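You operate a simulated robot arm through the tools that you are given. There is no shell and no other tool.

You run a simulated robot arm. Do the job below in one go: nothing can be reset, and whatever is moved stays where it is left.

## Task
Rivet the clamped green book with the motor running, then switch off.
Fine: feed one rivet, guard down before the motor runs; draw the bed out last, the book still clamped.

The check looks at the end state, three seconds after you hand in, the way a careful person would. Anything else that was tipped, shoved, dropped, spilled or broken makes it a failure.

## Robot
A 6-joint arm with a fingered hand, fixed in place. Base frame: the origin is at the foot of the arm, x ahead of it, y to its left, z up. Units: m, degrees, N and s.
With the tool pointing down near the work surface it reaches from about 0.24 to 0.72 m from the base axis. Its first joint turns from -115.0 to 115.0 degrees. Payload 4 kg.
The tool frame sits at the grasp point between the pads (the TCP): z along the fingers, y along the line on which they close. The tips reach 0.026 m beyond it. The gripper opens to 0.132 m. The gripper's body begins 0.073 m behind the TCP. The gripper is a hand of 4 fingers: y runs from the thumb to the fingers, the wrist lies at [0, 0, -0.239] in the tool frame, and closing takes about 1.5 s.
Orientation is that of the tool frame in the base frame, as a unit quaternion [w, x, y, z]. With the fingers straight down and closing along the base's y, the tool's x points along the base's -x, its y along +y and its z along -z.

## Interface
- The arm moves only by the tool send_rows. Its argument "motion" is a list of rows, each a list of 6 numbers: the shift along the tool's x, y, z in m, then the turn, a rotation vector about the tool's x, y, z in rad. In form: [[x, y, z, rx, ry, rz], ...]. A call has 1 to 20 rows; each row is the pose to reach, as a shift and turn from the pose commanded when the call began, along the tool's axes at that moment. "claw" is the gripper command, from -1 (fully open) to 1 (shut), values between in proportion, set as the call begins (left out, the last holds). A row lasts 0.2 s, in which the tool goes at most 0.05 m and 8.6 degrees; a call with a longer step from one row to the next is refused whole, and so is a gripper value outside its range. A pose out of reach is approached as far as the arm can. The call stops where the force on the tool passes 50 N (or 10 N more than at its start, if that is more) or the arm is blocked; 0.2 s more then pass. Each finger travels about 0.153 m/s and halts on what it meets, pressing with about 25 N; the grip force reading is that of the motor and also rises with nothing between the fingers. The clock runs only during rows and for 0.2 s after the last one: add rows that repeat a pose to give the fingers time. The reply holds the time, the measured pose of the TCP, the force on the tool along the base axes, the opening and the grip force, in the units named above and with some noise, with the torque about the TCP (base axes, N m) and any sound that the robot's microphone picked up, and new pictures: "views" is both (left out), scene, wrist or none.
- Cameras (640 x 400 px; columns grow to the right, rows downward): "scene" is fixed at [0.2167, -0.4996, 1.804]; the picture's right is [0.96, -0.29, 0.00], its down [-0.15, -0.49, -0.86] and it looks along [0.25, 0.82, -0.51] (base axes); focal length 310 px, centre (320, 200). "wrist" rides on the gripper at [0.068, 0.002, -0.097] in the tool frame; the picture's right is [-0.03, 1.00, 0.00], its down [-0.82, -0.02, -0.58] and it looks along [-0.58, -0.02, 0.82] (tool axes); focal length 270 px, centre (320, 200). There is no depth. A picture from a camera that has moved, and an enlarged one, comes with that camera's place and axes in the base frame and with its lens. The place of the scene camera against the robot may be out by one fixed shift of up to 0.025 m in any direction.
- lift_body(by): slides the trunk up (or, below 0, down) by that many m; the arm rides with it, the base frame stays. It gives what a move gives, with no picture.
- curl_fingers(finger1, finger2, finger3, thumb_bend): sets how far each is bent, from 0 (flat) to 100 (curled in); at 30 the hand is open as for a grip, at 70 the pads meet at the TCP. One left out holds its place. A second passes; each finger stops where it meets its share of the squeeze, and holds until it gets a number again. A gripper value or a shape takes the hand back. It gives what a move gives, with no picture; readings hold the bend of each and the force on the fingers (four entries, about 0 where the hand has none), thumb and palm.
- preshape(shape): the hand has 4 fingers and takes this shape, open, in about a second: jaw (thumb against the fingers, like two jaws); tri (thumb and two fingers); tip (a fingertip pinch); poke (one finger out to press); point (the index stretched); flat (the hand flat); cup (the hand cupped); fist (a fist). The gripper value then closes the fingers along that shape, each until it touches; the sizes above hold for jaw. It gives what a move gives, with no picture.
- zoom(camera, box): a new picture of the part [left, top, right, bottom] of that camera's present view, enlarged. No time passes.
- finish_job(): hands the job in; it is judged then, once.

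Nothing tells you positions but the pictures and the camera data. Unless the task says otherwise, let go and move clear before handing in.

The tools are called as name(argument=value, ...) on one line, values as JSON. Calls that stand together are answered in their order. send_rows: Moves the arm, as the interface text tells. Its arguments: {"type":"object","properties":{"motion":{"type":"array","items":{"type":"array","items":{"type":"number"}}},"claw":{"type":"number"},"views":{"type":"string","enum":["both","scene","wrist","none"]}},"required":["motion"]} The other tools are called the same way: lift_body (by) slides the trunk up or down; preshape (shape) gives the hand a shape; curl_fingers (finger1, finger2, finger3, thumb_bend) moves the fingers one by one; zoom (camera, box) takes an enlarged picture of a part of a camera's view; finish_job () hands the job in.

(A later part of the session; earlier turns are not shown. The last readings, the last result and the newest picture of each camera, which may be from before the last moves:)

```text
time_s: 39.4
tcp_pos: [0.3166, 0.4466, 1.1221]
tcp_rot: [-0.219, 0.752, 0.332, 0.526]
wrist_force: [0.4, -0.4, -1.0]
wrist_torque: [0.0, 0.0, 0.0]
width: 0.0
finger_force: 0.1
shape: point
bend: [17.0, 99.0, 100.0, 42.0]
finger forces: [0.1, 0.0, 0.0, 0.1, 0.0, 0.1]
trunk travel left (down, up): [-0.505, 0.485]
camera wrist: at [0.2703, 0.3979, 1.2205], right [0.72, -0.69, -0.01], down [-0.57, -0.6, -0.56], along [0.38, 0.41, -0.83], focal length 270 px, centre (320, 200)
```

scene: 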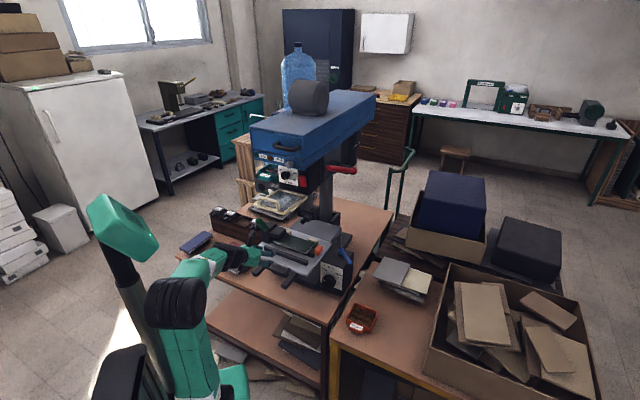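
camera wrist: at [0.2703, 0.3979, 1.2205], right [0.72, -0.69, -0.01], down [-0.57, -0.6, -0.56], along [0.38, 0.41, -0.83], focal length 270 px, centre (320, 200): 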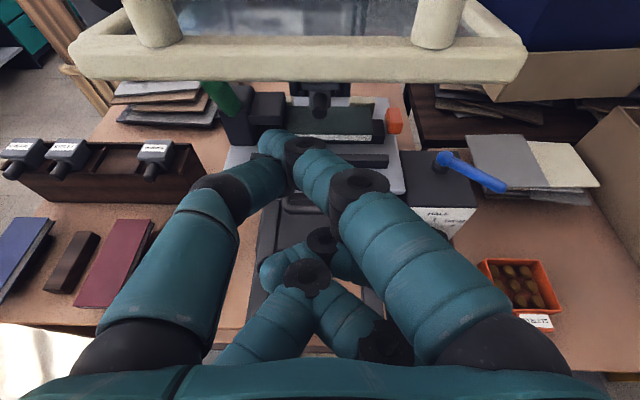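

Plan: lower the guard first, which also clears the space in front of FEED. I'll back out from under the guard, close the hand, and raise up to come over the guard handle (about f≈0.554, z≈1.215).

send_rows(motion=[[-0.008, 0, -0.022, 0, 0, 0], [-0.016, 0, -0.044, 0, 0, 0], [-0.024, 0, -0.066, 0, 0, 0], [-0.024, 0, -0.066, 0, 0, 0]], views="none")

preshape(shape="jaw")

send_rows(motion=[[0, 0, 0, 0, 0, 0], [0, 0, 0, 0, 0, 0], [0, 0, 0, 0, 0, 0], [0, 0, 0, 0, 0, 0], [0, 0, 0, 0, 0, 0], [0, 0, 0, 0, 0, 0]], claw=1, views="none")

lift_body(by=0.17)

zoom(camera="wrist", box=[0, 0, 640, 400])

zoom(camera="scene", box=[140, 100, 360, 240])

```text
time_s: 40.4
tcp_pos: [0.2682, 0.3956, 1.1221]
tcp_rot: [-0.22, 0.752, 0.331, 0.526]
wrist_force: [1.1, -0.2, -0.2]
wrist_torque: [0.01, 0.0, 0.0]
width: 0.0
finger_force: 0.1
shape: point
bend: [12.0, 99.0, 100.0, 43.0]
finger forces: [0.1, 0.0, 0.0, 0.0, 0.0, 0.0]
trunk travel left (down, up): [-0.505, 0.485]
```

```text
time_s: 41.3
tcp_pos: [0.268, 0.3943, 1.1222]
tcp_rot: [-0.22, 0.751, 0.332, 0.526]
wrist_force: [0.1, -0.3, -0.1]
wrist_torque: [0.01, 0.04, -0.01]
width: 0.1319
finger_force: 0.1
shape: jaw
bend: [30.0, 30.0, 30.0, 30.0]
finger forces: [0.0, 0.0, 0.0, 0.0, 0.0, 0.1]
trunk travel left (down, up): [-0.505, 0.485]
```

```text
time_s: 42.7
tcp_pos: [0.2677, 0.3957, 1.1218]
tcp_rot: [-0.22, 0.752, 0.332, 0.526]
wrist_force: [0.5, 0.1, 1.1]
wrist_torque: [0.0, 0.0, -0.03]
width: 0.0001
finger_force: 25.1
shape: jaw
bend: [62.0, 62.0, 62.0, 70.0]
finger forces: [0.1, 0.1, 0.0, 0.1, 0.0, 0.0]
trunk travel left (down, up): [-0.505, 0.485]
```

```text
time_s: 44.7
tcp_pos: [0.2676, 0.3948, 1.2926]
tcp_rot: [-0.219, 0.752, 0.331, 0.525]
wrist_force: [0.4, 0.4, -0.8]
wrist_torque: [0.01, -0.02, 0.02]
width: 0.0
finger_force: 25.2
shape: jaw
bend: [62.0, 62.0, 62.0, 70.0]
finger forces: [0.0, 0.1, 0.1, 0.0, 0.0, 0.0]
trunk travel left (down, up): [-0.675, 0.315]
```

```text
1.00 times, centred on (320, 200) of wrist (not enlarged: the box is as wide or as high as the picture)
camera zoom: at [0.2221, 0.3458, 1.3901], right [0.72, -0.69, -0.01], down [-0.57, -0.6, -0.56], along [0.38, 0.41, -0.83], focal length 270 px, centre (320, 200)
```

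zoom: 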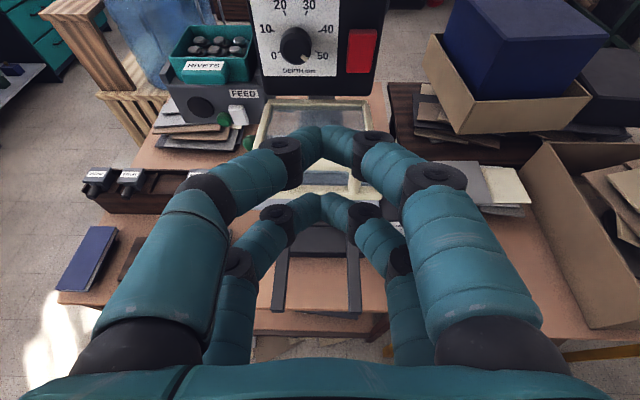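

```text
2.86 times, centred on (250, 170) of scene
camera zoom: at [0.2167, -0.4996, 1.804], right [0.96, -0.29, 0.0], down [-0.15, -0.49, -0.86], along [0.25, 0.82, -0.51], focal length 886 px, centre (520, 286)
```

zoom: 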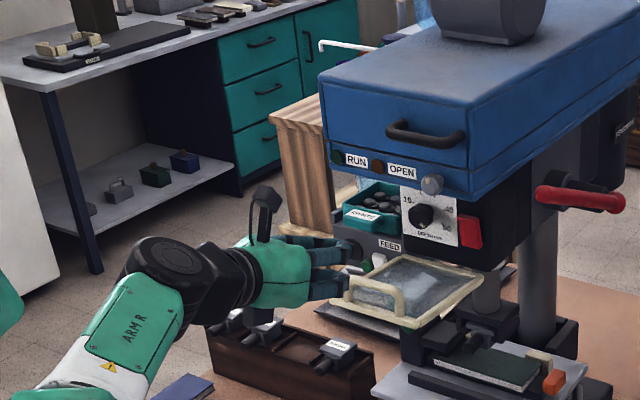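

The hand is now above the guard handle's height. I'll move forward so the closed fingers lie over the handle bar.

send_rows(motion=[[0.0102, 0.001, 0.0282, 0, 0, 0], [0.0205, 0.002, 0.0564, 0, 0, 0], [0.0297, 0.002, 0.0817, 0, 0, 0], [0.0297, 0.002, 0.0817, 0, 0, 0]], views="wrist")

zoom(camera="scene", box=[200, 130, 340, 230])

```text
time_s: 45.7
tcp_pos: [0.3298, 0.455, 1.291]
tcp_rot: [-0.22, 0.752, 0.332, 0.526]
wrist_force: [0.2, 0.2, 0.2]
wrist_torque: [0.0, -0.01, 0.02]
width: 0.0001
finger_force: 24.9
shape: jaw
bend: [62.0, 62.0, 62.0, 70.0]
finger forces: [0.0, 0.1, 0.0, 0.1, 0.0, 0.1]
trunk travel left (down, up): [-0.675, 0.315]
camera wrist: at [0.2845, 0.4063, 1.3878], right [0.72, -0.69, -0.01], down [-0.57, -0.6, -0.56], along [0.38, 0.41, -0.83], focal length 270 px, centre (320, 200)
```

wrist: 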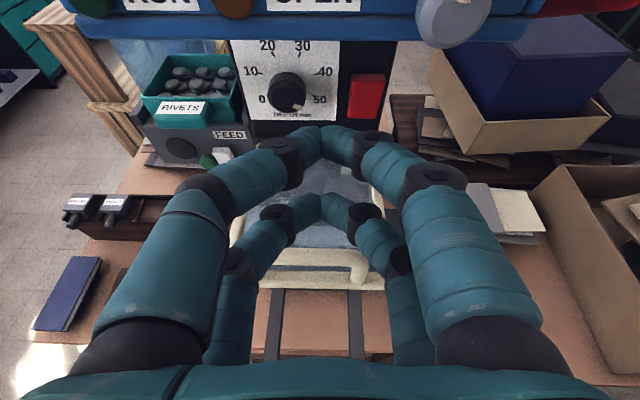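

```text
4.00 times, centred on (270, 180) of scene
camera zoom: at [0.2167, -0.4996, 1.804], right [0.96, -0.29, 0.0], down [-0.15, -0.49, -0.86], along [0.25, 0.82, -0.51], focal length 1241 px, centre (520, 280)
```

zoom: 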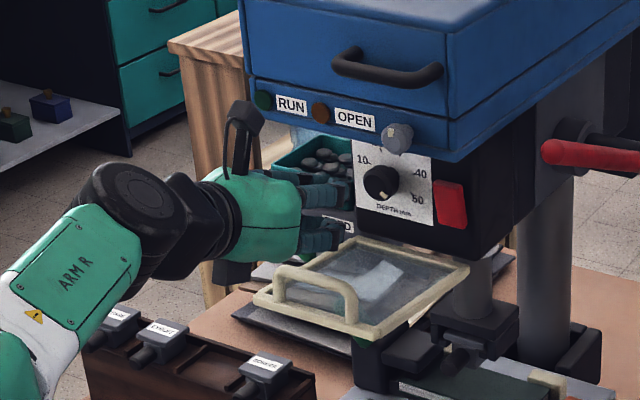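

The bar shows between the finger legs, slightly left of the hand. I'll shift left 12 mm and press the handle down along its arc.

send_rows(motion=[[-0.0155, -0.006, 0.0096, 0, 0, 0], [-0.0311, -0.0123, 0.0192, 0, 0, 0], [-0.045, -0.0125, 0.0237, 0, 0, 0], [-0.0588, -0.0128, 0.0281, 0, 0, 0], [-0.0588, -0.0128, 0.0281, 0, 0, 0]], views="wrist")

zoom(camera="scene", box=[200, 130, 340, 230])

```text
time_s: 46.9
tcp_pos: [0.3239, 0.4683, 1.2264]
tcp_rot: [-0.22, 0.752, 0.332, 0.526]
wrist_force: [-0.4, -0.4, 0.6]
wrist_torque: [-0.01, -0.02, 0.01]
width: 0.0
finger_force: 24.8
shape: jaw
bend: [62.0, 62.0, 63.0, 70.0]
finger forces: [0.1, 0.0, 0.1, 0.0, 0.0, 0.0]
trunk travel left (down, up): [-0.675, 0.315]
camera wrist: at [0.2781, 0.4187, 1.3243], right [0.72, -0.69, -0.01], down [-0.57, -0.6, -0.56], along [0.38, 0.41, -0.83], focal length 270 px, centre (320, 200)
```

wrist: 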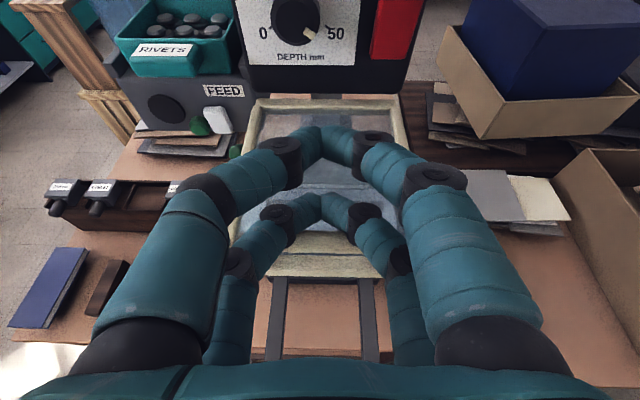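

```text
4.00 times, centred on (270, 180) of scene
camera zoom: at [0.2167, -0.4996, 1.804], right [0.96, -0.29, 0.0], down [-0.15, -0.49, -0.86], along [0.25, 0.82, -0.51], focal length 1241 px, centre (520, 280)
```

zoom: 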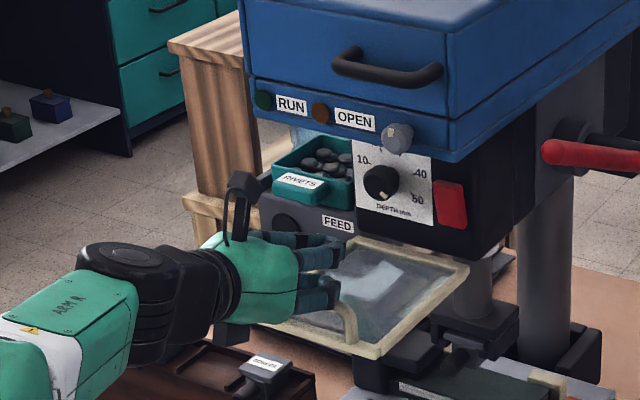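

The guard turns easily with almost no force. I'll continue down the arc.

send_rows(motion=[[-0.022, 0, 0.007, 0, 0, 0], [-0.0439, -0.0008, 0.0138, 0, 0, 0], [-0.063, -0.001, 0.026, 0, 0, 0], [-0.0828, -0.0011, 0.0386, 0, 0, 0], [-0.0828, -0.0011, 0.0386, 0, 0, 0]], views="wrist")

zoom(camera="scene", box=[200, 140, 340, 240])

```text
time_s: 48.1
tcp_pos: [0.3442, 0.4741, 1.1983]
tcp_rot: [-0.213, 0.76, 0.34, 0.51]
wrist_force: [0.4, 0.2, -0.6]
wrist_torque: [0.02, -0.01, 0.01]
width: 0.0
finger_force: 25.0
shape: jaw
bend: [62.0, 63.0, 63.0, 70.0]
finger forces: [0.0, 0.0, 0.1, 0.0, 0.0, 0.0]
out of reach, approached as far as the arm can: row 1, 2, 3, 4, 5
trunk travel left (down, up): [-0.675, 0.315]
camera wrist: at [0.3009, 0.427, 1.299], right [0.73, -0.68, 0.0], down [-0.58, -0.62, -0.53], along [0.36, 0.38, -0.85], focal length 270 px, centre (320, 200)
```

wrist: 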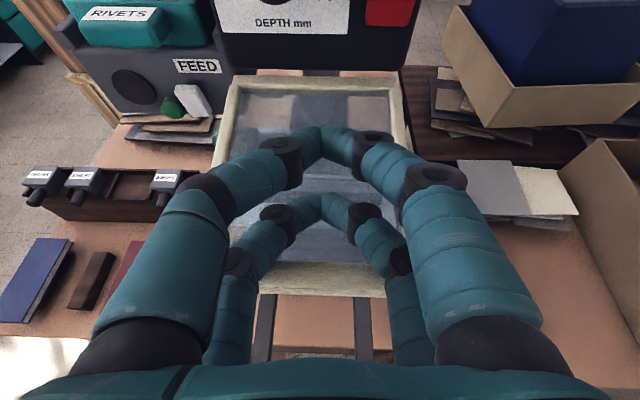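

```text
4.00 times, centred on (270, 190) of scene
camera zoom: at [0.2167, -0.4996, 1.804], right [0.96, -0.29, 0.0], down [-0.15, -0.49, -0.86], along [0.25, 0.82, -0.51], focal length 1241 px, centre (520, 240)
```

zoom: 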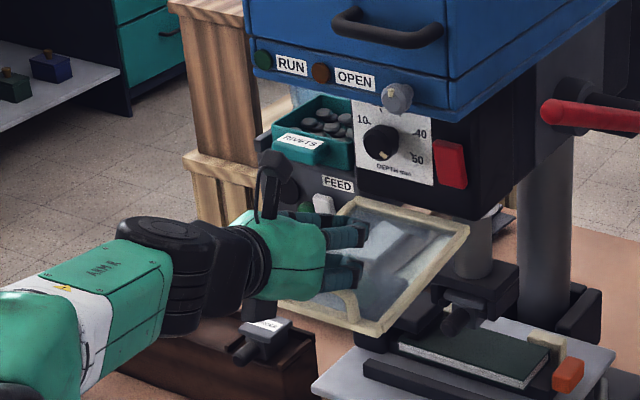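

The arm can't go lower at this trunk height, so I'll use the trunk itself to carry the hand down 6 cm.

lift_body(by=-0.06)

zoom(camera="scene", box=[200, 140, 340, 240])

zoom(camera="wrist", box=[0, 0, 640, 400])

```text
time_s: 49.1
tcp_pos: [0.3438, 0.4732, 1.1383]
tcp_rot: [-0.213, 0.76, 0.341, 0.51]
wrist_force: [1.2, -0.8, -0.3]
wrist_torque: [0.02, -0.02, -0.01]
width: 0.0001
finger_force: 25.5
shape: jaw
bend: [62.0, 63.0, 63.0, 70.0]
finger forces: [0.0, 0.1, 0.0, 0.0, 0.1, 0.0]
trunk travel left (down, up): [-0.615, 0.375]
```

```text
4.00 times, centred on (270, 190) of scene
camera zoom: at [0.2167, -0.4996, 1.804], right [0.96, -0.29, 0.0], down [-0.15, -0.49, -0.86], along [0.25, 0.82, -0.51], focal length 1241 px, centre (520, 240)
```

zoom: 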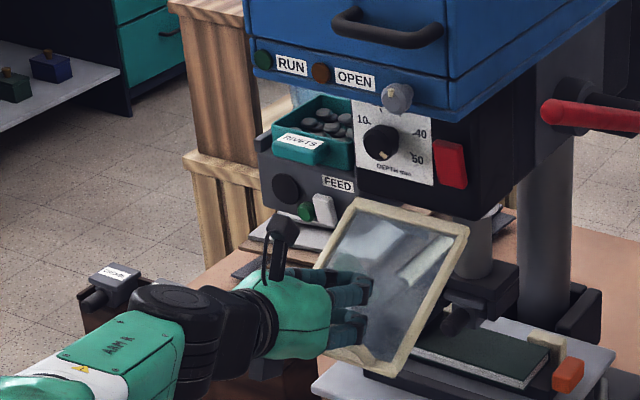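

```text
1.00 times, centred on (320, 200) of wrist (not enlarged: the box is as wide or as high as the picture)
camera zoom: at [0.3006, 0.4269, 1.239], right [0.73, -0.68, 0.0], down [-0.58, -0.62, -0.53], along [0.36, 0.38, -0.85], focal length 270 px, centre (320, 200)
```

zoom: 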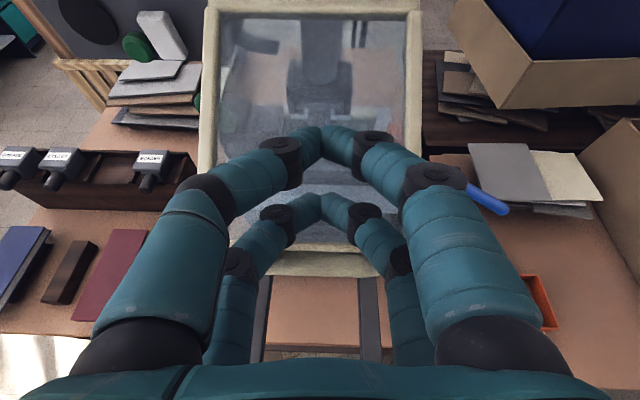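

Working well: the guard is about 40° down. I'll continue with the trunk, then forward.

lift_body(by=-0.05)

send_rows(motion=[[0.004, 0, 0.0092, 0, 0, 0], [0.0077, 0, 0.0184, 0, 0, 0], [0.0115, 0, 0.0276, 0, 0, 0], [0.0115, 0, 0.0276, 0, 0, 0]], views="wrist")

zoom(camera="scene", box=[200, 150, 340, 250])

```text
time_s: 50.0
tcp_pos: [0.3447, 0.4752, 1.0909]
tcp_rot: [-0.215, 0.759, 0.34, 0.512]
wrist_force: [18.3, 19.0, 19.5]
wrist_torque: [0.67, -0.62, 0.03]
width: 0.0
finger_force: 24.8
shape: jaw
bend: [62.0, 62.0, 62.0, 70.0]
finger forces: [0.1, 0.0, 0.0, 0.0, 0.0, 0.0]
trunk travel left (down, up): [-0.565, 0.425]
```

```text
time_s: 51.0
tcp_pos: [0.3644, 0.4955, 1.0874]
tcp_rot: [-0.213, 0.761, 0.34, 0.51]
wrist_force: [0.4, 0.2, -0.8]
wrist_torque: [0.01, 0.0, 0.03]
width: 0.0001
finger_force: 25.3
shape: jaw
bend: [62.0, 63.0, 63.0, 70.0]
finger forces: [0.0, 0.0, 0.0, 0.0, 0.1, 0.0]
trunk travel left (down, up): [-0.565, 0.425]
camera wrist: at [0.3217, 0.4492, 1.1888], right [0.73, -0.68, 0.0], down [-0.58, -0.62, -0.53], along [0.36, 0.38, -0.85], focal length 270 px, centre (320, 200)
```

wrist: 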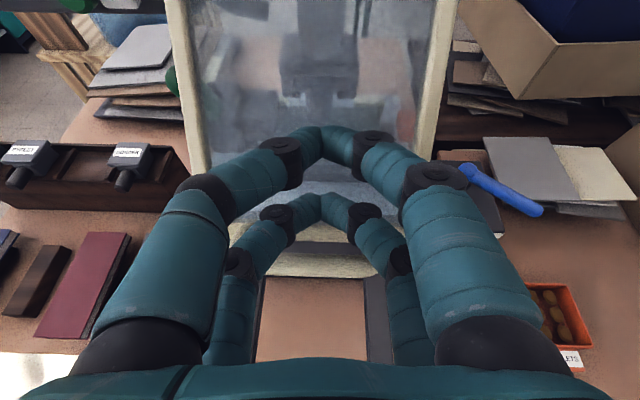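

```text
4.00 times, centred on (270, 200) of scene
camera zoom: at [0.2167, -0.4996, 1.804], right [0.96, -0.29, 0.0], down [-0.15, -0.49, -0.86], along [0.25, 0.82, -0.51], focal length 1241 px, centre (520, 200)
```

zoom: 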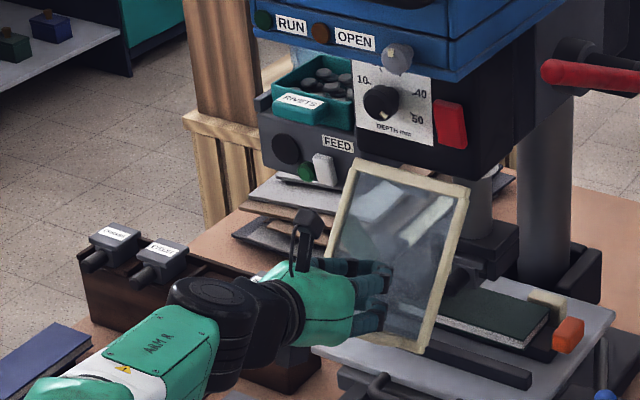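

About 60° down now. I'll lower another 3 cm and push forward to bring it to vertical.

lift_body(by=-0.03)

send_rows(motion=[[0.0077, 0, 0.0184, 0, 0, 0], [0.0154, 0, 0.0368, 0, 0, 0], [0.0192, 0, 0.046, 0, 0, 0], [0.0192, 0, 0.046, 0, 0, 0]], views="wrist")

zoom(camera="scene", box=[200, 150, 340, 250])

```text
time_s: 51.7
tcp_pos: [0.3665, 0.4967, 1.071]
tcp_rot: [-0.219, 0.755, 0.337, 0.519]
wrist_force: [6.7, 5.8, 8.4]
wrist_torque: [0.18, 0.0, -0.16]
width: 0.0
finger_force: 25.1
shape: jaw
bend: [62.0, 62.0, 62.0, 70.0]
finger forces: [0.0, 1.7, 10.1, 0.1, 0.1, 0.1]
trunk travel left (down, up): [-0.535, 0.455]
stopped: the force on the tool passed its limit at 56 N (the readings are from after the stop); the commanded pose is now the measured one
```

```text
time_s: 52.7
tcp_pos: [0.3997, 0.5322, 1.0699]
tcp_rot: [-0.218, 0.756, 0.338, 0.517]
wrist_force: [0.1, 0.0, -0.1]
wrist_torque: [-0.03, 0.03, -0.03]
width: 0.0
finger_force: 25.2
shape: jaw
bend: [62.0, 62.0, 62.0, 70.0]
finger forces: [0.1, 0.0, 0.0, 0.0, 0.1, 0.0]
trunk travel left (down, up): [-0.535, 0.455]
camera wrist: at [0.3557, 0.4845, 1.1692], right [0.73, -0.68, 0.0], down [-0.58, -0.61, -0.54], along [0.37, 0.4, -0.84], focal length 270 px, centre (320, 200)
```

wrist: 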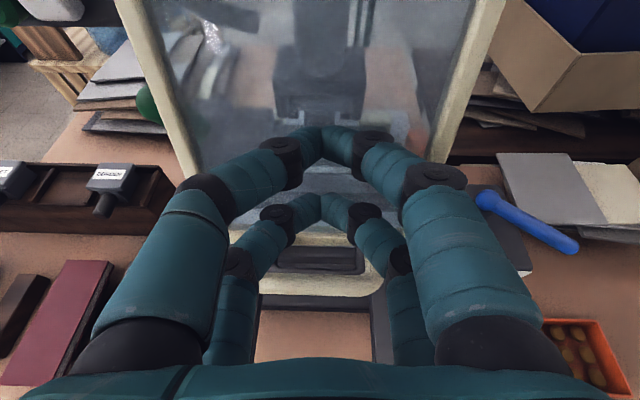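

```text
4.00 times, centred on (270, 200) of scene
camera zoom: at [0.2167, -0.4996, 1.804], right [0.96, -0.29, 0.0], down [-0.15, -0.49, -0.86], along [0.25, 0.82, -0.51], focal length 1241 px, centre (520, 200)
```

zoom: 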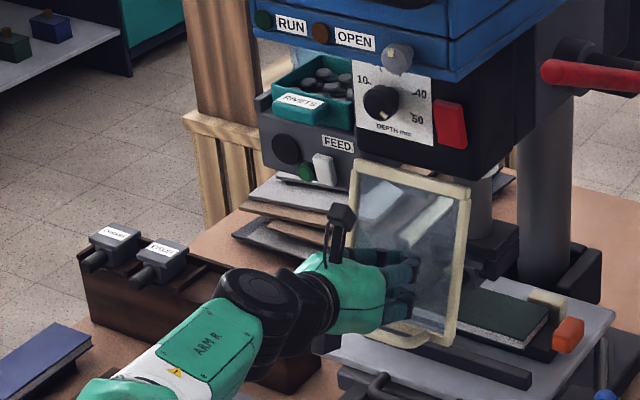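

Almost vertical. A little more push forward to bring it fully down.

send_rows(motion=[[0.0038, 0, 0.0092, 0, 0, 0], [0.0077, 0, 0.0184, 0, 0, 0], [0.0115, 0, 0.0276, 0, 0, 0], [0.0115, 0, 0.0276, 0, 0, 0]], views="wrist")

zoom(camera="scene", box=[200, 150, 340, 250])

```text
time_s: 53.6
tcp_pos: [0.4155, 0.5525, 1.071]
tcp_rot: [-0.217, 0.757, 0.337, 0.516]
wrist_force: [-23.8, -28.1, -0.1]
wrist_torque: [0.22, -0.27, -0.08]
width: 0.0
finger_force: 25.2
shape: jaw
bend: [68.0, 62.0, 62.0, 70.0]
finger forces: [0.0, 0.0, 0.1, 0.0, 0.0, 0.1]
trunk travel left (down, up): [-0.535, 0.455]
stopped in row 4: the force on the tool passed its limit at 52 N (the readings are from after the stop); the commanded pose is now the measured one
camera wrist: at [0.3711, 0.5034, 1.1703], right [0.73, -0.69, 0.0], down [-0.58, -0.61, -0.54], along [0.37, 0.4, -0.84], focal length 270 px, centre (320, 200)
```

wrist: 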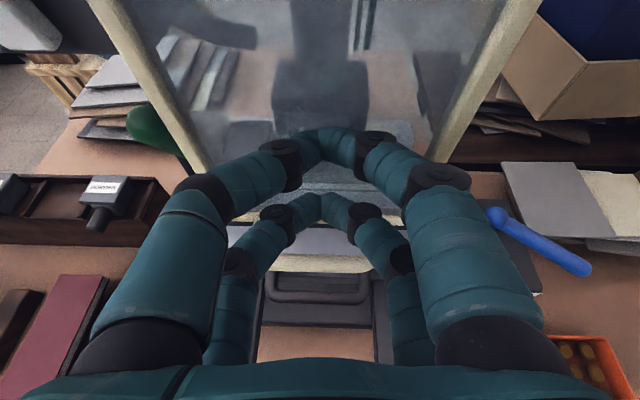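

```text
4.00 times, centred on (270, 200) of scene
camera zoom: at [0.2167, -0.4996, 1.804], right [0.96, -0.29, 0.0], down [-0.15, -0.49, -0.86], along [0.25, 0.82, -0.51], focal length 1241 px, centre (520, 200)
```

zoom: 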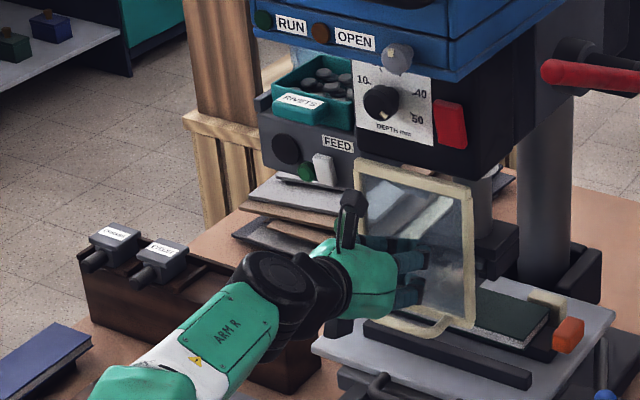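

The guard has met its stop and hangs vertical. I'll retreat straight back, slightly upward so I don't catch its handle, and check that it stays.

send_rows(motion=[[0.001, 0, -0.0126, 0, 0, 0], [-0.002, 0, -0.031, 0, 0, 0], [-0.0142, 0, -0.0586, 0, 0, 0], [-0.0256, 0, -0.0862, 0, 0, 0], [-0.037, 0, -0.1138, 0, 0, 0], [-0.037, 0, -0.1138, 0, 0, 0]], views="wrist")

zoom(camera="scene", box=[200, 140, 360, 250])

```text
time_s: 55.0
tcp_pos: [0.3377, 0.4662, 1.0769]
tcp_rot: [-0.216, 0.757, 0.338, 0.515]
wrist_force: [0.5, -0.7, -1.0]
wrist_torque: [-0.01, -0.01, 0.0]
width: 0.0001
finger_force: 24.5
shape: jaw
bend: [65.0, 62.0, 62.0, 70.0]
finger forces: [0.1, 0.1, 0.0, 0.0, 0.0, 0.0]
trunk travel left (down, up): [-0.535, 0.455]
camera wrist: at [0.2933, 0.4181, 1.176], right [0.73, -0.68, 0.0], down [-0.58, -0.61, -0.54], along [0.37, 0.4, -0.84], focal length 270 px, centre (320, 200)
```

wrist: 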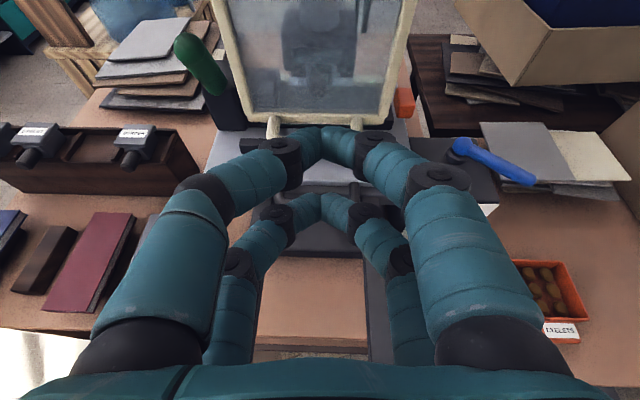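

```text
3.64 times, centred on (280, 195) of scene
camera zoom: at [0.2167, -0.4996, 1.804], right [0.96, -0.29, 0.0], down [-0.15, -0.49, -0.86], along [0.25, 0.82, -0.51], focal length 1128 px, centre (466, 218)
```

zoom: 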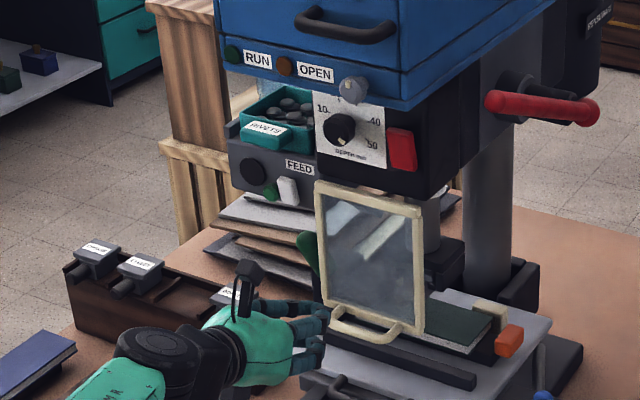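

The guard is down and stays down. Next is FEED: I'll form the pointing finger and move left and up in front of the feed box.

preshape(shape="point")

send_rows(motion=[[0, -0.035, 0, 0, 0, 0], [0.01, -0.07, -0.004, 0, 0, 0], [0.03, -0.1, -0.012, 0, 0, 0], [0.048, -0.1, -0.02, 0, 0, 0], [0.048, -0.1, -0.02, 0, 0, 0], [0.048, -0.1, -0.02, 0, 0, 0]], views="wrist")

zoom(camera="scene", box=[190, 140, 330, 240])

```text
time_s: 55.9
tcp_pos: [0.3374, 0.4664, 1.0774]
tcp_rot: [-0.217, 0.758, 0.338, 0.515]
wrist_force: [-0.6, -0.1, -0.1]
wrist_torque: [0.02, 0.0, 0.0]
width: 0.0002
finger_force: 0.0
shape: point
bend: [0.0, 100.0, 100.0, 41.0]
finger forces: [0.1, 0.1, 0.1, 0.0, 0.0, 0.1]
trunk travel left (down, up): [-0.535, 0.455]
```

```text
time_s: 57.3
tcp_pos: [0.2609, 0.5363, 1.1278]
tcp_rot: [-0.217, 0.758, 0.338, 0.515]
wrist_force: [0.5, -0.1, 0.1]
wrist_torque: [0.02, -0.02, -0.02]
width: 0.0001
finger_force: 0.0
shape: point
bend: [0.0, 100.0, 100.0, 42.0]
finger forces: [0.0, 0.1, 0.0, 0.0, 0.1, 0.1]
trunk travel left (down, up): [-0.535, 0.455]
camera wrist: at [0.2172, 0.4888, 1.2269], right [0.73, -0.68, 0.0], down [-0.58, -0.61, -0.54], along [0.37, 0.39, -0.84], focal length 270 px, centre (320, 200)
```

wrist: 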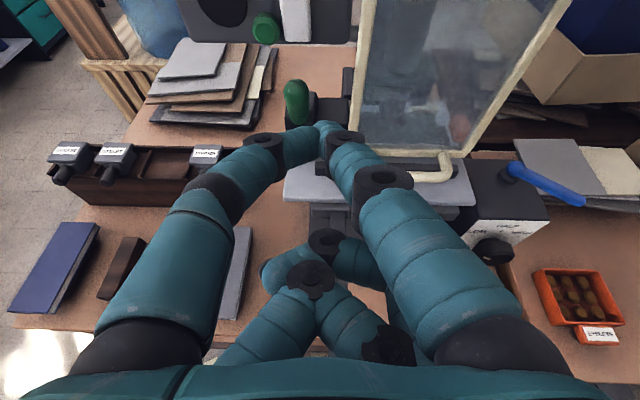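

```text
4.00 times, centred on (260, 190) of scene
camera zoom: at [0.2167, -0.4996, 1.804], right [0.96, -0.29, 0.0], down [-0.15, -0.49, -0.86], along [0.25, 0.82, -0.51], focal length 1241 px, centre (560, 240)
```

zoom: 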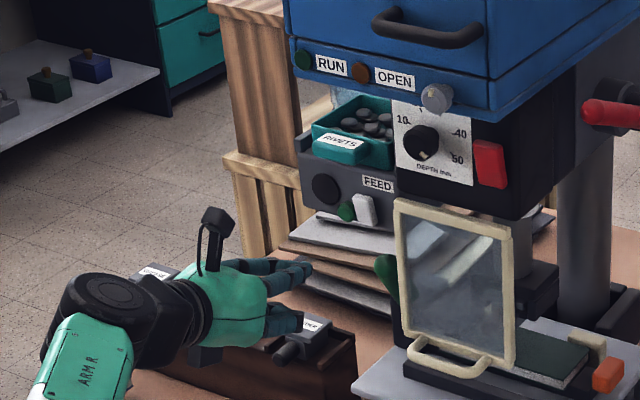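

The index finger is now straight out. I'll zoom on both views to calibrate the fingertip against the FEED button.

zoom(camera="scene", box=[235, 180, 295, 218])

zoom(camera="wrist", box=[220, 0, 420, 200])

```text
10.53 times, centred on (265, 199) of scene
camera zoom: at [0.2167, -0.4996, 1.804], right [0.96, -0.29, 0.0], down [-0.15, -0.49, -0.86], along [0.25, 0.82, -0.51], focal length 3265 px, centre (899, 210)
```

zoom: 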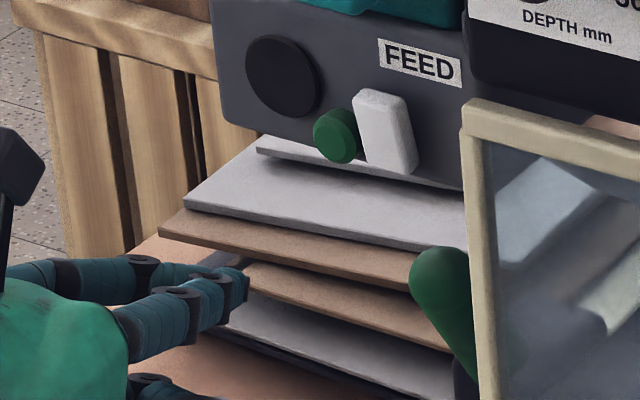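

```text
2.00 times, centred on (320, 100) of wrist
camera zoom: at [0.2172, 0.4888, 1.2269], right [0.73, -0.68, 0.0], down [-0.58, -0.61, -0.54], along [0.37, 0.39, -0.84], focal length 541 px, centre (320, 400)
```

zoom: 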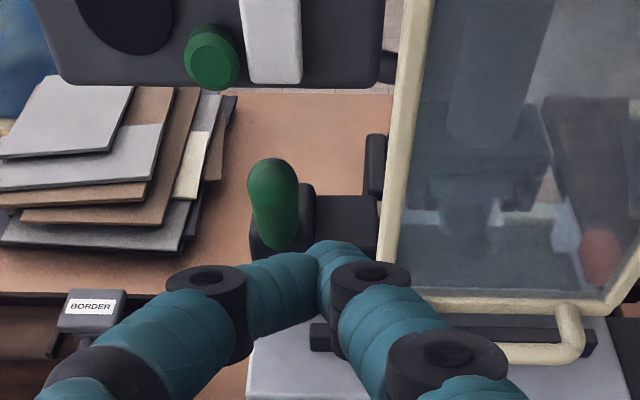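

The fingertip calibrates to about 33 mm ahead and 11 mm above the TCP. I'll approach the white FEED key, aiming at its right half so I stay clear of the green one.

send_rows(motion=[[0.0057, -0.0034, 0.0267, 0, 0, 0], [0.0114, -0.0068, 0.0533, 0, 0, 0], [0.0171, -0.0101, 0.08, 0, 0, 0], [0.0171, -0.0101, 0.08, 0, 0, 0]], views="wrist")

zoom(camera="scene", box=[235, 180, 295, 218])

zoom(camera="wrist", box=[220, 0, 420, 160])

```text
time_s: 58.3
tcp_pos: [0.31, 0.6031, 1.1112]
tcp_rot: [-0.218, 0.757, 0.339, 0.514]
wrist_force: [0.2, -1.0, -0.2]
wrist_torque: [0.02, 0.0, -0.02]
width: 0.0
finger_force: 0.0
shape: point
bend: [0.0, 100.0, 100.0, 42.0]
finger forces: [0.0, 0.0, 0.0, 0.1, 0.1, 0.1]
trunk travel left (down, up): [-0.535, 0.455]
camera wrist: at [0.2664, 0.5559, 1.2118], right [0.73, -0.68, 0.0], down [-0.58, -0.61, -0.54], along [0.37, 0.4, -0.84], focal length 270 px, centre (320, 200)
```

wrist: 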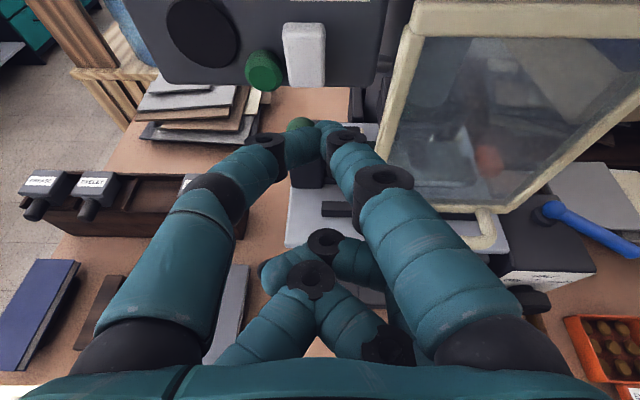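

```text
10.53 times, centred on (265, 199) of scene
camera zoom: at [0.2167, -0.4996, 1.804], right [0.96, -0.29, 0.0], down [-0.15, -0.49, -0.86], along [0.25, 0.82, -0.51], focal length 3265 px, centre (899, 210)
```

zoom: 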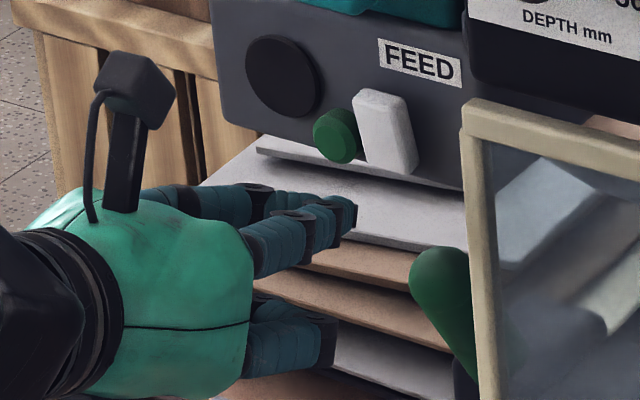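

```text
2.50 times, centred on (320, 80) of wrist
camera zoom: at [0.2664, 0.5559, 1.2118], right [0.73, -0.68, 0.0], down [-0.58, -0.61, -0.54], along [0.37, 0.4, -0.84], focal length 676 px, centre (320, 500)
```

zoom: 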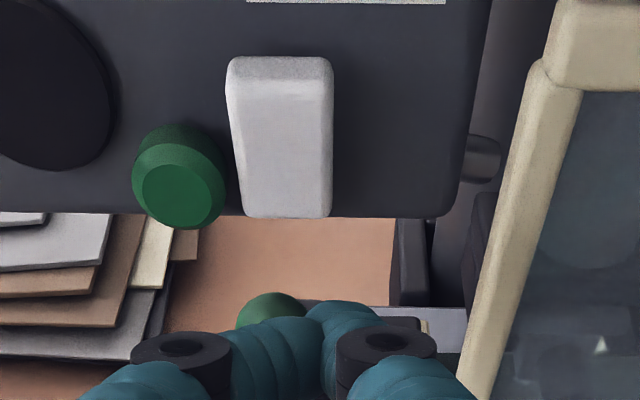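

The white key measures out at f≈0.731, r≈-0.218, z≈1.11–1.15, and the tip lines up with its right half. I'll close in slowly.

send_rows(motion=[[0.0072, -0.001, 0.0133, 0, 0, 0], [0.0145, -0.002, 0.0267, 0, 0, 0], [0.0217, -0.0031, 0.04, 0, 0, 0], [0.0217, -0.0031, 0.04, 0, 0, 0]], views="wrist")

zoom(camera="scene", box=[235, 180, 295, 218])

zoom(camera="wrist", box=[240, 40, 400, 140])

```text
time_s: 59.3
tcp_pos: [0.3374, 0.6348, 1.1177]
tcp_rot: [-0.216, 0.758, 0.339, 0.514]
wrist_force: [-9.6, -9.8, -4.5]
wrist_torque: [-0.04, 0.07, -0.08]
width: 0.0
finger_force: 0.1
shape: point
bend: [0.0, 100.0, 100.0, 42.0]
finger forces: [35.2, 0.0, 0.0, 0.0, 0.1, 0.0]
trunk travel left (down, up): [-0.535, 0.455]
camera wrist: at [0.2942, 0.588, 1.2159], right [0.73, -0.69, 0.0], down [-0.58, -0.61, -0.54], along [0.37, 0.39, -0.84], focal length 270 px, centre (320, 200)
```

wrist: 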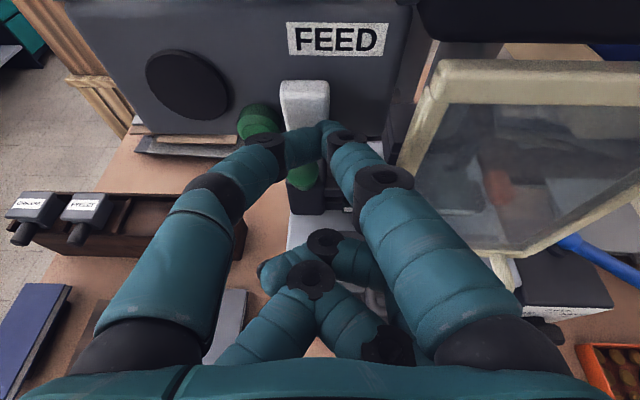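

```text
10.53 times, centred on (265, 199) of scene
camera zoom: at [0.2167, -0.4996, 1.804], right [0.96, -0.29, 0.0], down [-0.15, -0.49, -0.86], along [0.25, 0.82, -0.51], focal length 3265 px, centre (899, 210)
```

zoom: 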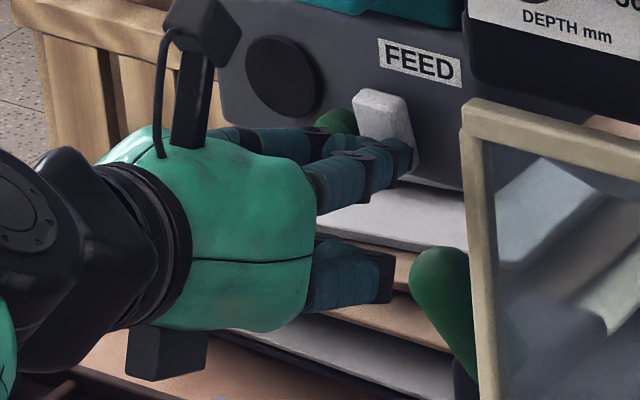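

```text
4.00 times, centred on (320, 90) of wrist
camera zoom: at [0.2942, 0.588, 1.2159], right [0.73, -0.69, 0.0], down [-0.58, -0.61, -0.54], along [0.37, 0.39, -0.84], focal length 1081 px, centre (320, 640)
```

zoom: 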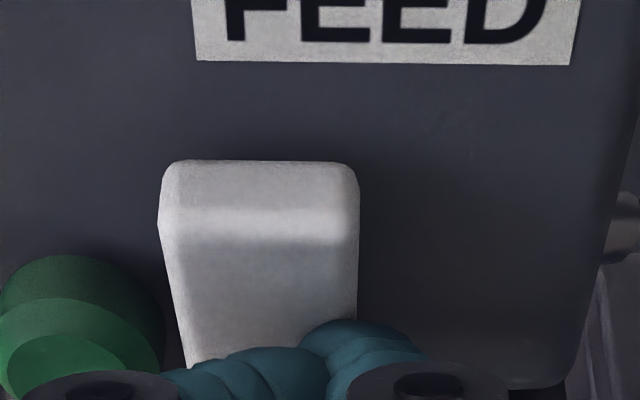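

The finger is in contact, with about 14 N along the push, and the white key has tilted at its lower edge. No sound so far, so I'll press a few millimetres further.

send_rows(motion=[[0.0015, 0, 0.0037, 0, 0, 0], [0.003, 0, 0.0074, 0, 0, 0], [0.003, 0, 0.0074, 0, 0, 0]], views="none")

zoom(camera="scene", box=[245, 170, 295, 208])

zoom(camera="wrist", box=[200, 0, 440, 140])

```text
time_s: 59.8
tcp_pos: [0.3387, 0.6361, 1.116]
tcp_rot: [-0.215, 0.761, 0.337, 0.512]
wrist_force: [-19.3, -27.5, -4.1]
wrist_torque: [0.14, -0.07, -0.35]
width: 0.0001
finger_force: 0.1
shape: point
bend: [0.0, 100.0, 100.0, 42.0]
finger forces: [53.8, 0.0, 0.0, 0.0, 0.0, 0.0]
trunk travel left (down, up): [-0.535, 0.455]
stopped in row 2: the force on the tool passed its limit at 56 N (the readings are from after the stop); the commanded pose is now the measured one
```

```text
10.53 times, centred on (270, 189) of scene
camera zoom: at [0.2167, -0.4996, 1.804], right [0.96, -0.29, 0.0], down [-0.15, -0.49, -0.86], along [0.25, 0.82, -0.51], focal length 3265 px, centre (846, 316)
```

zoom: 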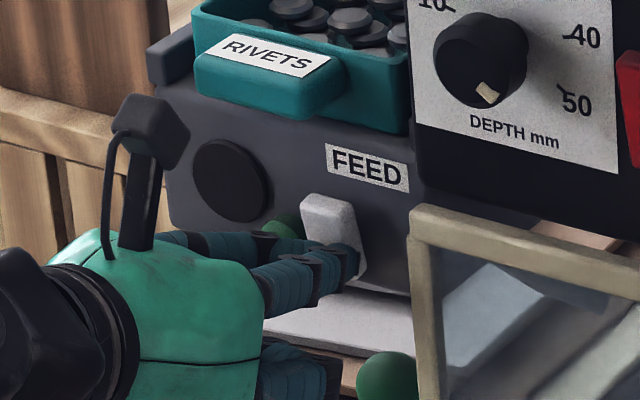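

```text
2.67 times, centred on (320, 70) of wrist
camera zoom: at [0.2948, 0.589, 1.2164], right [0.73, -0.69, -0.01], down [-0.58, -0.61, -0.53], along [0.36, 0.39, -0.85], focal length 721 px, centre (320, 547)
```

zoom: 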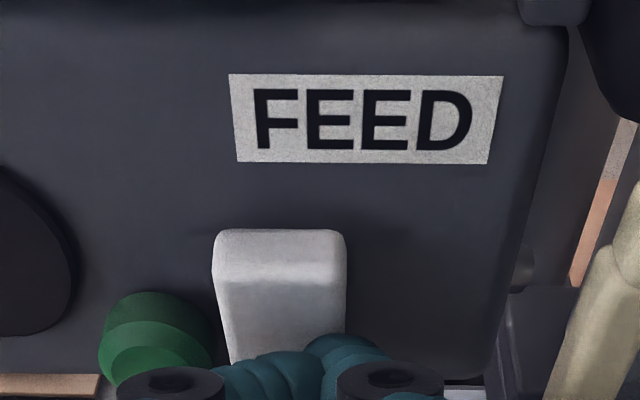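

That was the end of its travel. I'll retract and see what changed.

send_rows(motion=[[-0.0075, 0, -0.0184, 0, 0, 0], [-0.015, 0, -0.037, 0, 0, 0], [-0.0225, 0, -0.0556, 0, 0, 0], [-0.03, 0, -0.074, 0, 0, 0], [-0.03, 0, -0.074, 0, 0, 0]], views="wrist")

zoom(camera="scene", box=[235, 160, 315, 210])

zoom(camera="wrist", box=[220, 0, 420, 120])

```text
time_s: 61.0
tcp_pos: [0.2858, 0.5829, 1.1144]
tcp_rot: [-0.216, 0.759, 0.338, 0.513]
wrist_force: [-0.7, 0.3, -0.2]
wrist_torque: [0.0, -0.01, 0.02]
width: 0.0002
finger_force: 0.0
shape: point
bend: [0.0, 100.0, 100.0, 43.0]
finger forces: [0.1, 0.0, 0.0, 0.0, 0.0, 0.0]
trunk travel left (down, up): [-0.535, 0.455]
camera wrist: at [0.2426, 0.5348, 1.2144], right [0.73, -0.69, 0.0], down [-0.58, -0.61, -0.53], along [0.36, 0.39, -0.85], focal length 270 px, centre (320, 200)
```

wrist: 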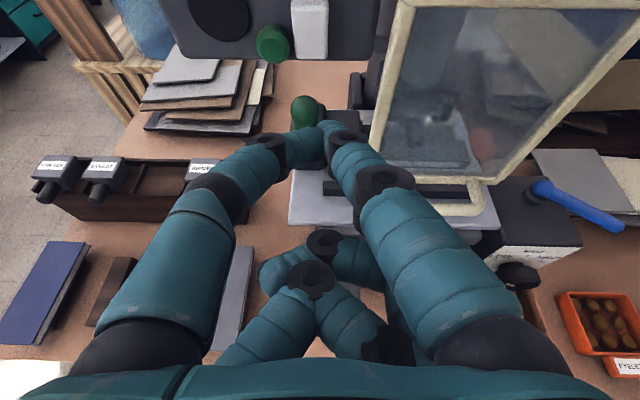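

```text
8.00 times, centred on (275, 185) of scene
camera zoom: at [0.2167, -0.4996, 1.804], right [0.96, -0.29, 0.0], down [-0.15, -0.49, -0.86], along [0.25, 0.82, -0.51], focal length 2481 px, centre (680, 320)
```

zoom: 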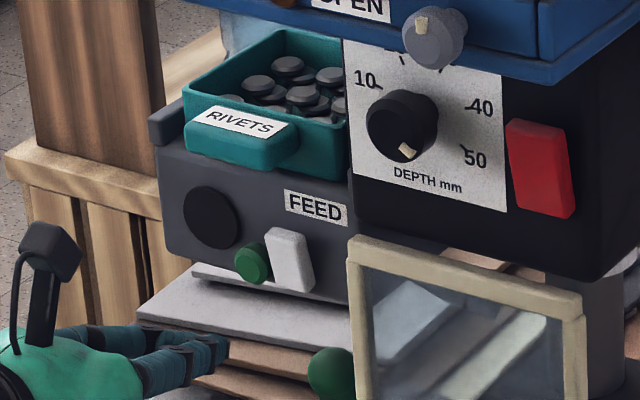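

```text
3.20 times, centred on (320, 60) of wrist
camera zoom: at [0.2426, 0.5348, 1.2144], right [0.73, -0.69, 0.0], down [-0.58, -0.61, -0.53], along [0.36, 0.39, -0.85], focal length 865 px, centre (320, 648)
```

zoom: 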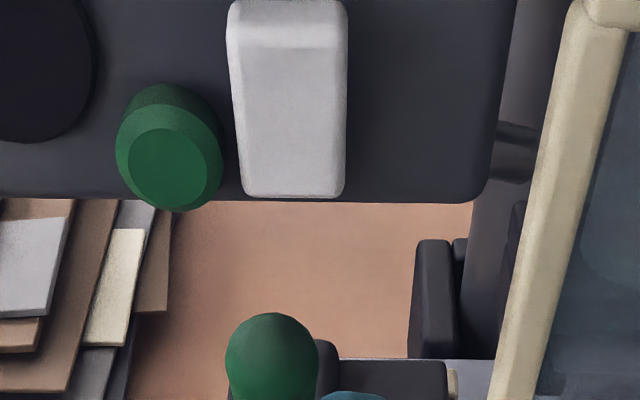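

The white key springs back, so it is a momentary feed key. I'll compare the green item now with its earlier look to see whether it lit up.

zoom(camera="scene", box=[258, 182, 282, 198])

zoom(camera="wrist", box=[250, 15, 300, 65])

zoom(camera="scene", box=[240, 140, 340, 202])

zoom(camera="scene", box=[280, 185, 340, 235])

```text
16.00 times, centred on (270, 190) of scene
camera zoom: at [0.2167, -0.4996, 1.804], right [0.96, -0.29, 0.0], down [-0.15, -0.49, -0.86], along [0.25, 0.82, -0.51], focal length 4962 px, centre (1120, 360)
```

zoom: 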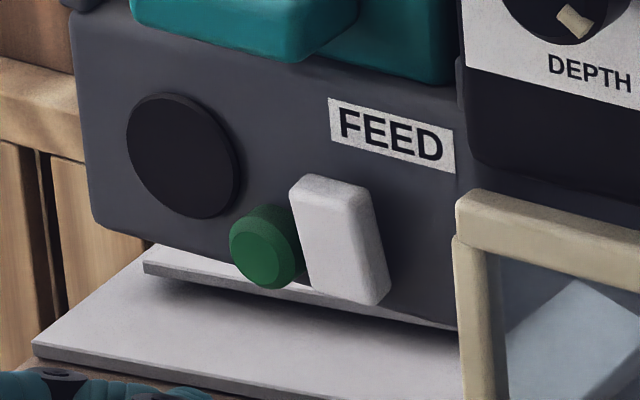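

```text
8.00 times, centred on (275, 40) of wrist
camera zoom: at [0.2426, 0.5348, 1.2144], right [0.73, -0.69, 0.0], down [-0.58, -0.61, -0.53], along [0.36, 0.39, -0.85], focal length 2162 px, centre (680, 1480)
```

zoom: 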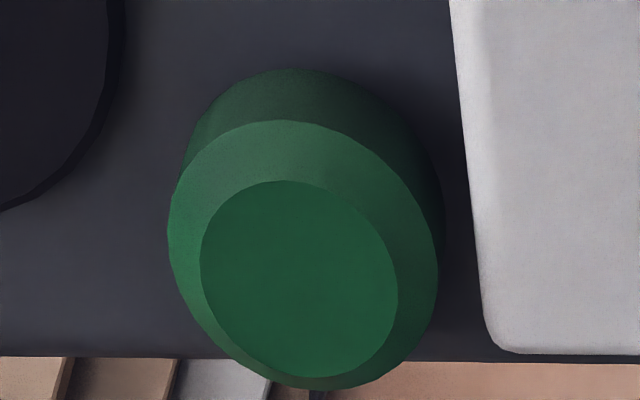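

```text
6.40 times, centred on (290, 171) of scene
camera zoom: at [0.2167, -0.4996, 1.804], right [0.96, -0.29, 0.0], down [-0.15, -0.49, -0.86], along [0.25, 0.82, -0.51], focal length 1985 px, centre (512, 386)
```

zoom: 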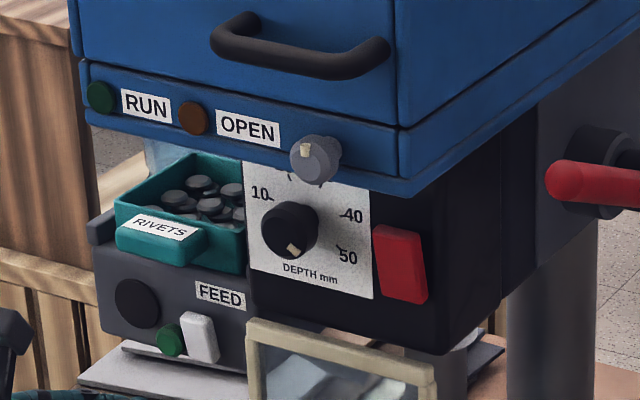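

```text
8.00 times, centred on (310, 210) of scene
camera zoom: at [0.2167, -0.4996, 1.804], right [0.96, -0.29, 0.0], down [-0.15, -0.49, -0.86], along [0.25, 0.82, -0.51], focal length 2481 px, centre (400, 120)
```

zoom: 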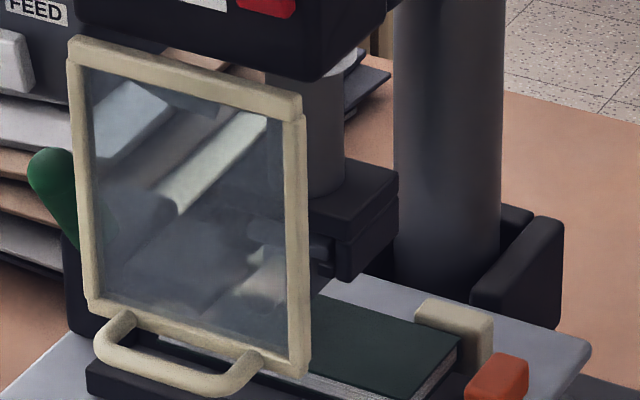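

Nothing obviously lit. I'll move to the centre and look through the guard glass at the tool and the end of the chute for the rivet.

send_rows(motion=[[-0.012, 0, -0.03, 0, 0, 0], [-0.02, 0.03, -0.05, 0, 0, 0], [-0.02, 0.07, -0.05, 0, 0, 0], [-0.02, 0.1, -0.05, 0, 0, 0], [-0.02, 0.1, -0.05, 0, 0, 0]], views="wrist")

zoom(camera="wrist", box=[200, 0, 440, 150])

```text
time_s: 62.2
tcp_pos: [0.3229, 0.4729, 1.1164]
tcp_rot: [-0.215, 0.76, 0.337, 0.513]
wrist_force: [0.5, -0.8, 0.2]
wrist_torque: [0.03, 0.02, 0.02]
width: 0.0
finger_force: 0.1
shape: point
bend: [0.0, 100.0, 100.0, 43.0]
finger forces: [0.1, 0.1, 0.1, 0.1, 0.0, 0.0]
trunk travel left (down, up): [-0.535, 0.455]
camera wrist: at [0.2797, 0.426, 1.2167], right [0.73, -0.69, 0.0], down [-0.58, -0.61, -0.53], along [0.36, 0.39, -0.85], focal length 270 px, centre (320, 200)
```

wrist: 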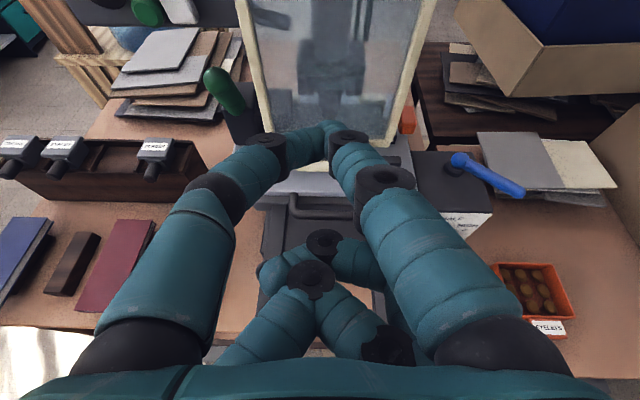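

```text
2.67 times, centred on (320, 75) of wrist
camera zoom: at [0.2797, 0.426, 1.2167], right [0.73, -0.69, 0.0], down [-0.58, -0.61, -0.53], along [0.36, 0.39, -0.85], focal length 721 px, centre (320, 533)
```

zoom: 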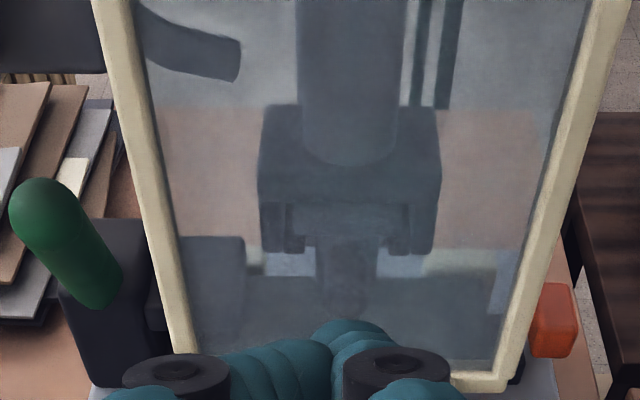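

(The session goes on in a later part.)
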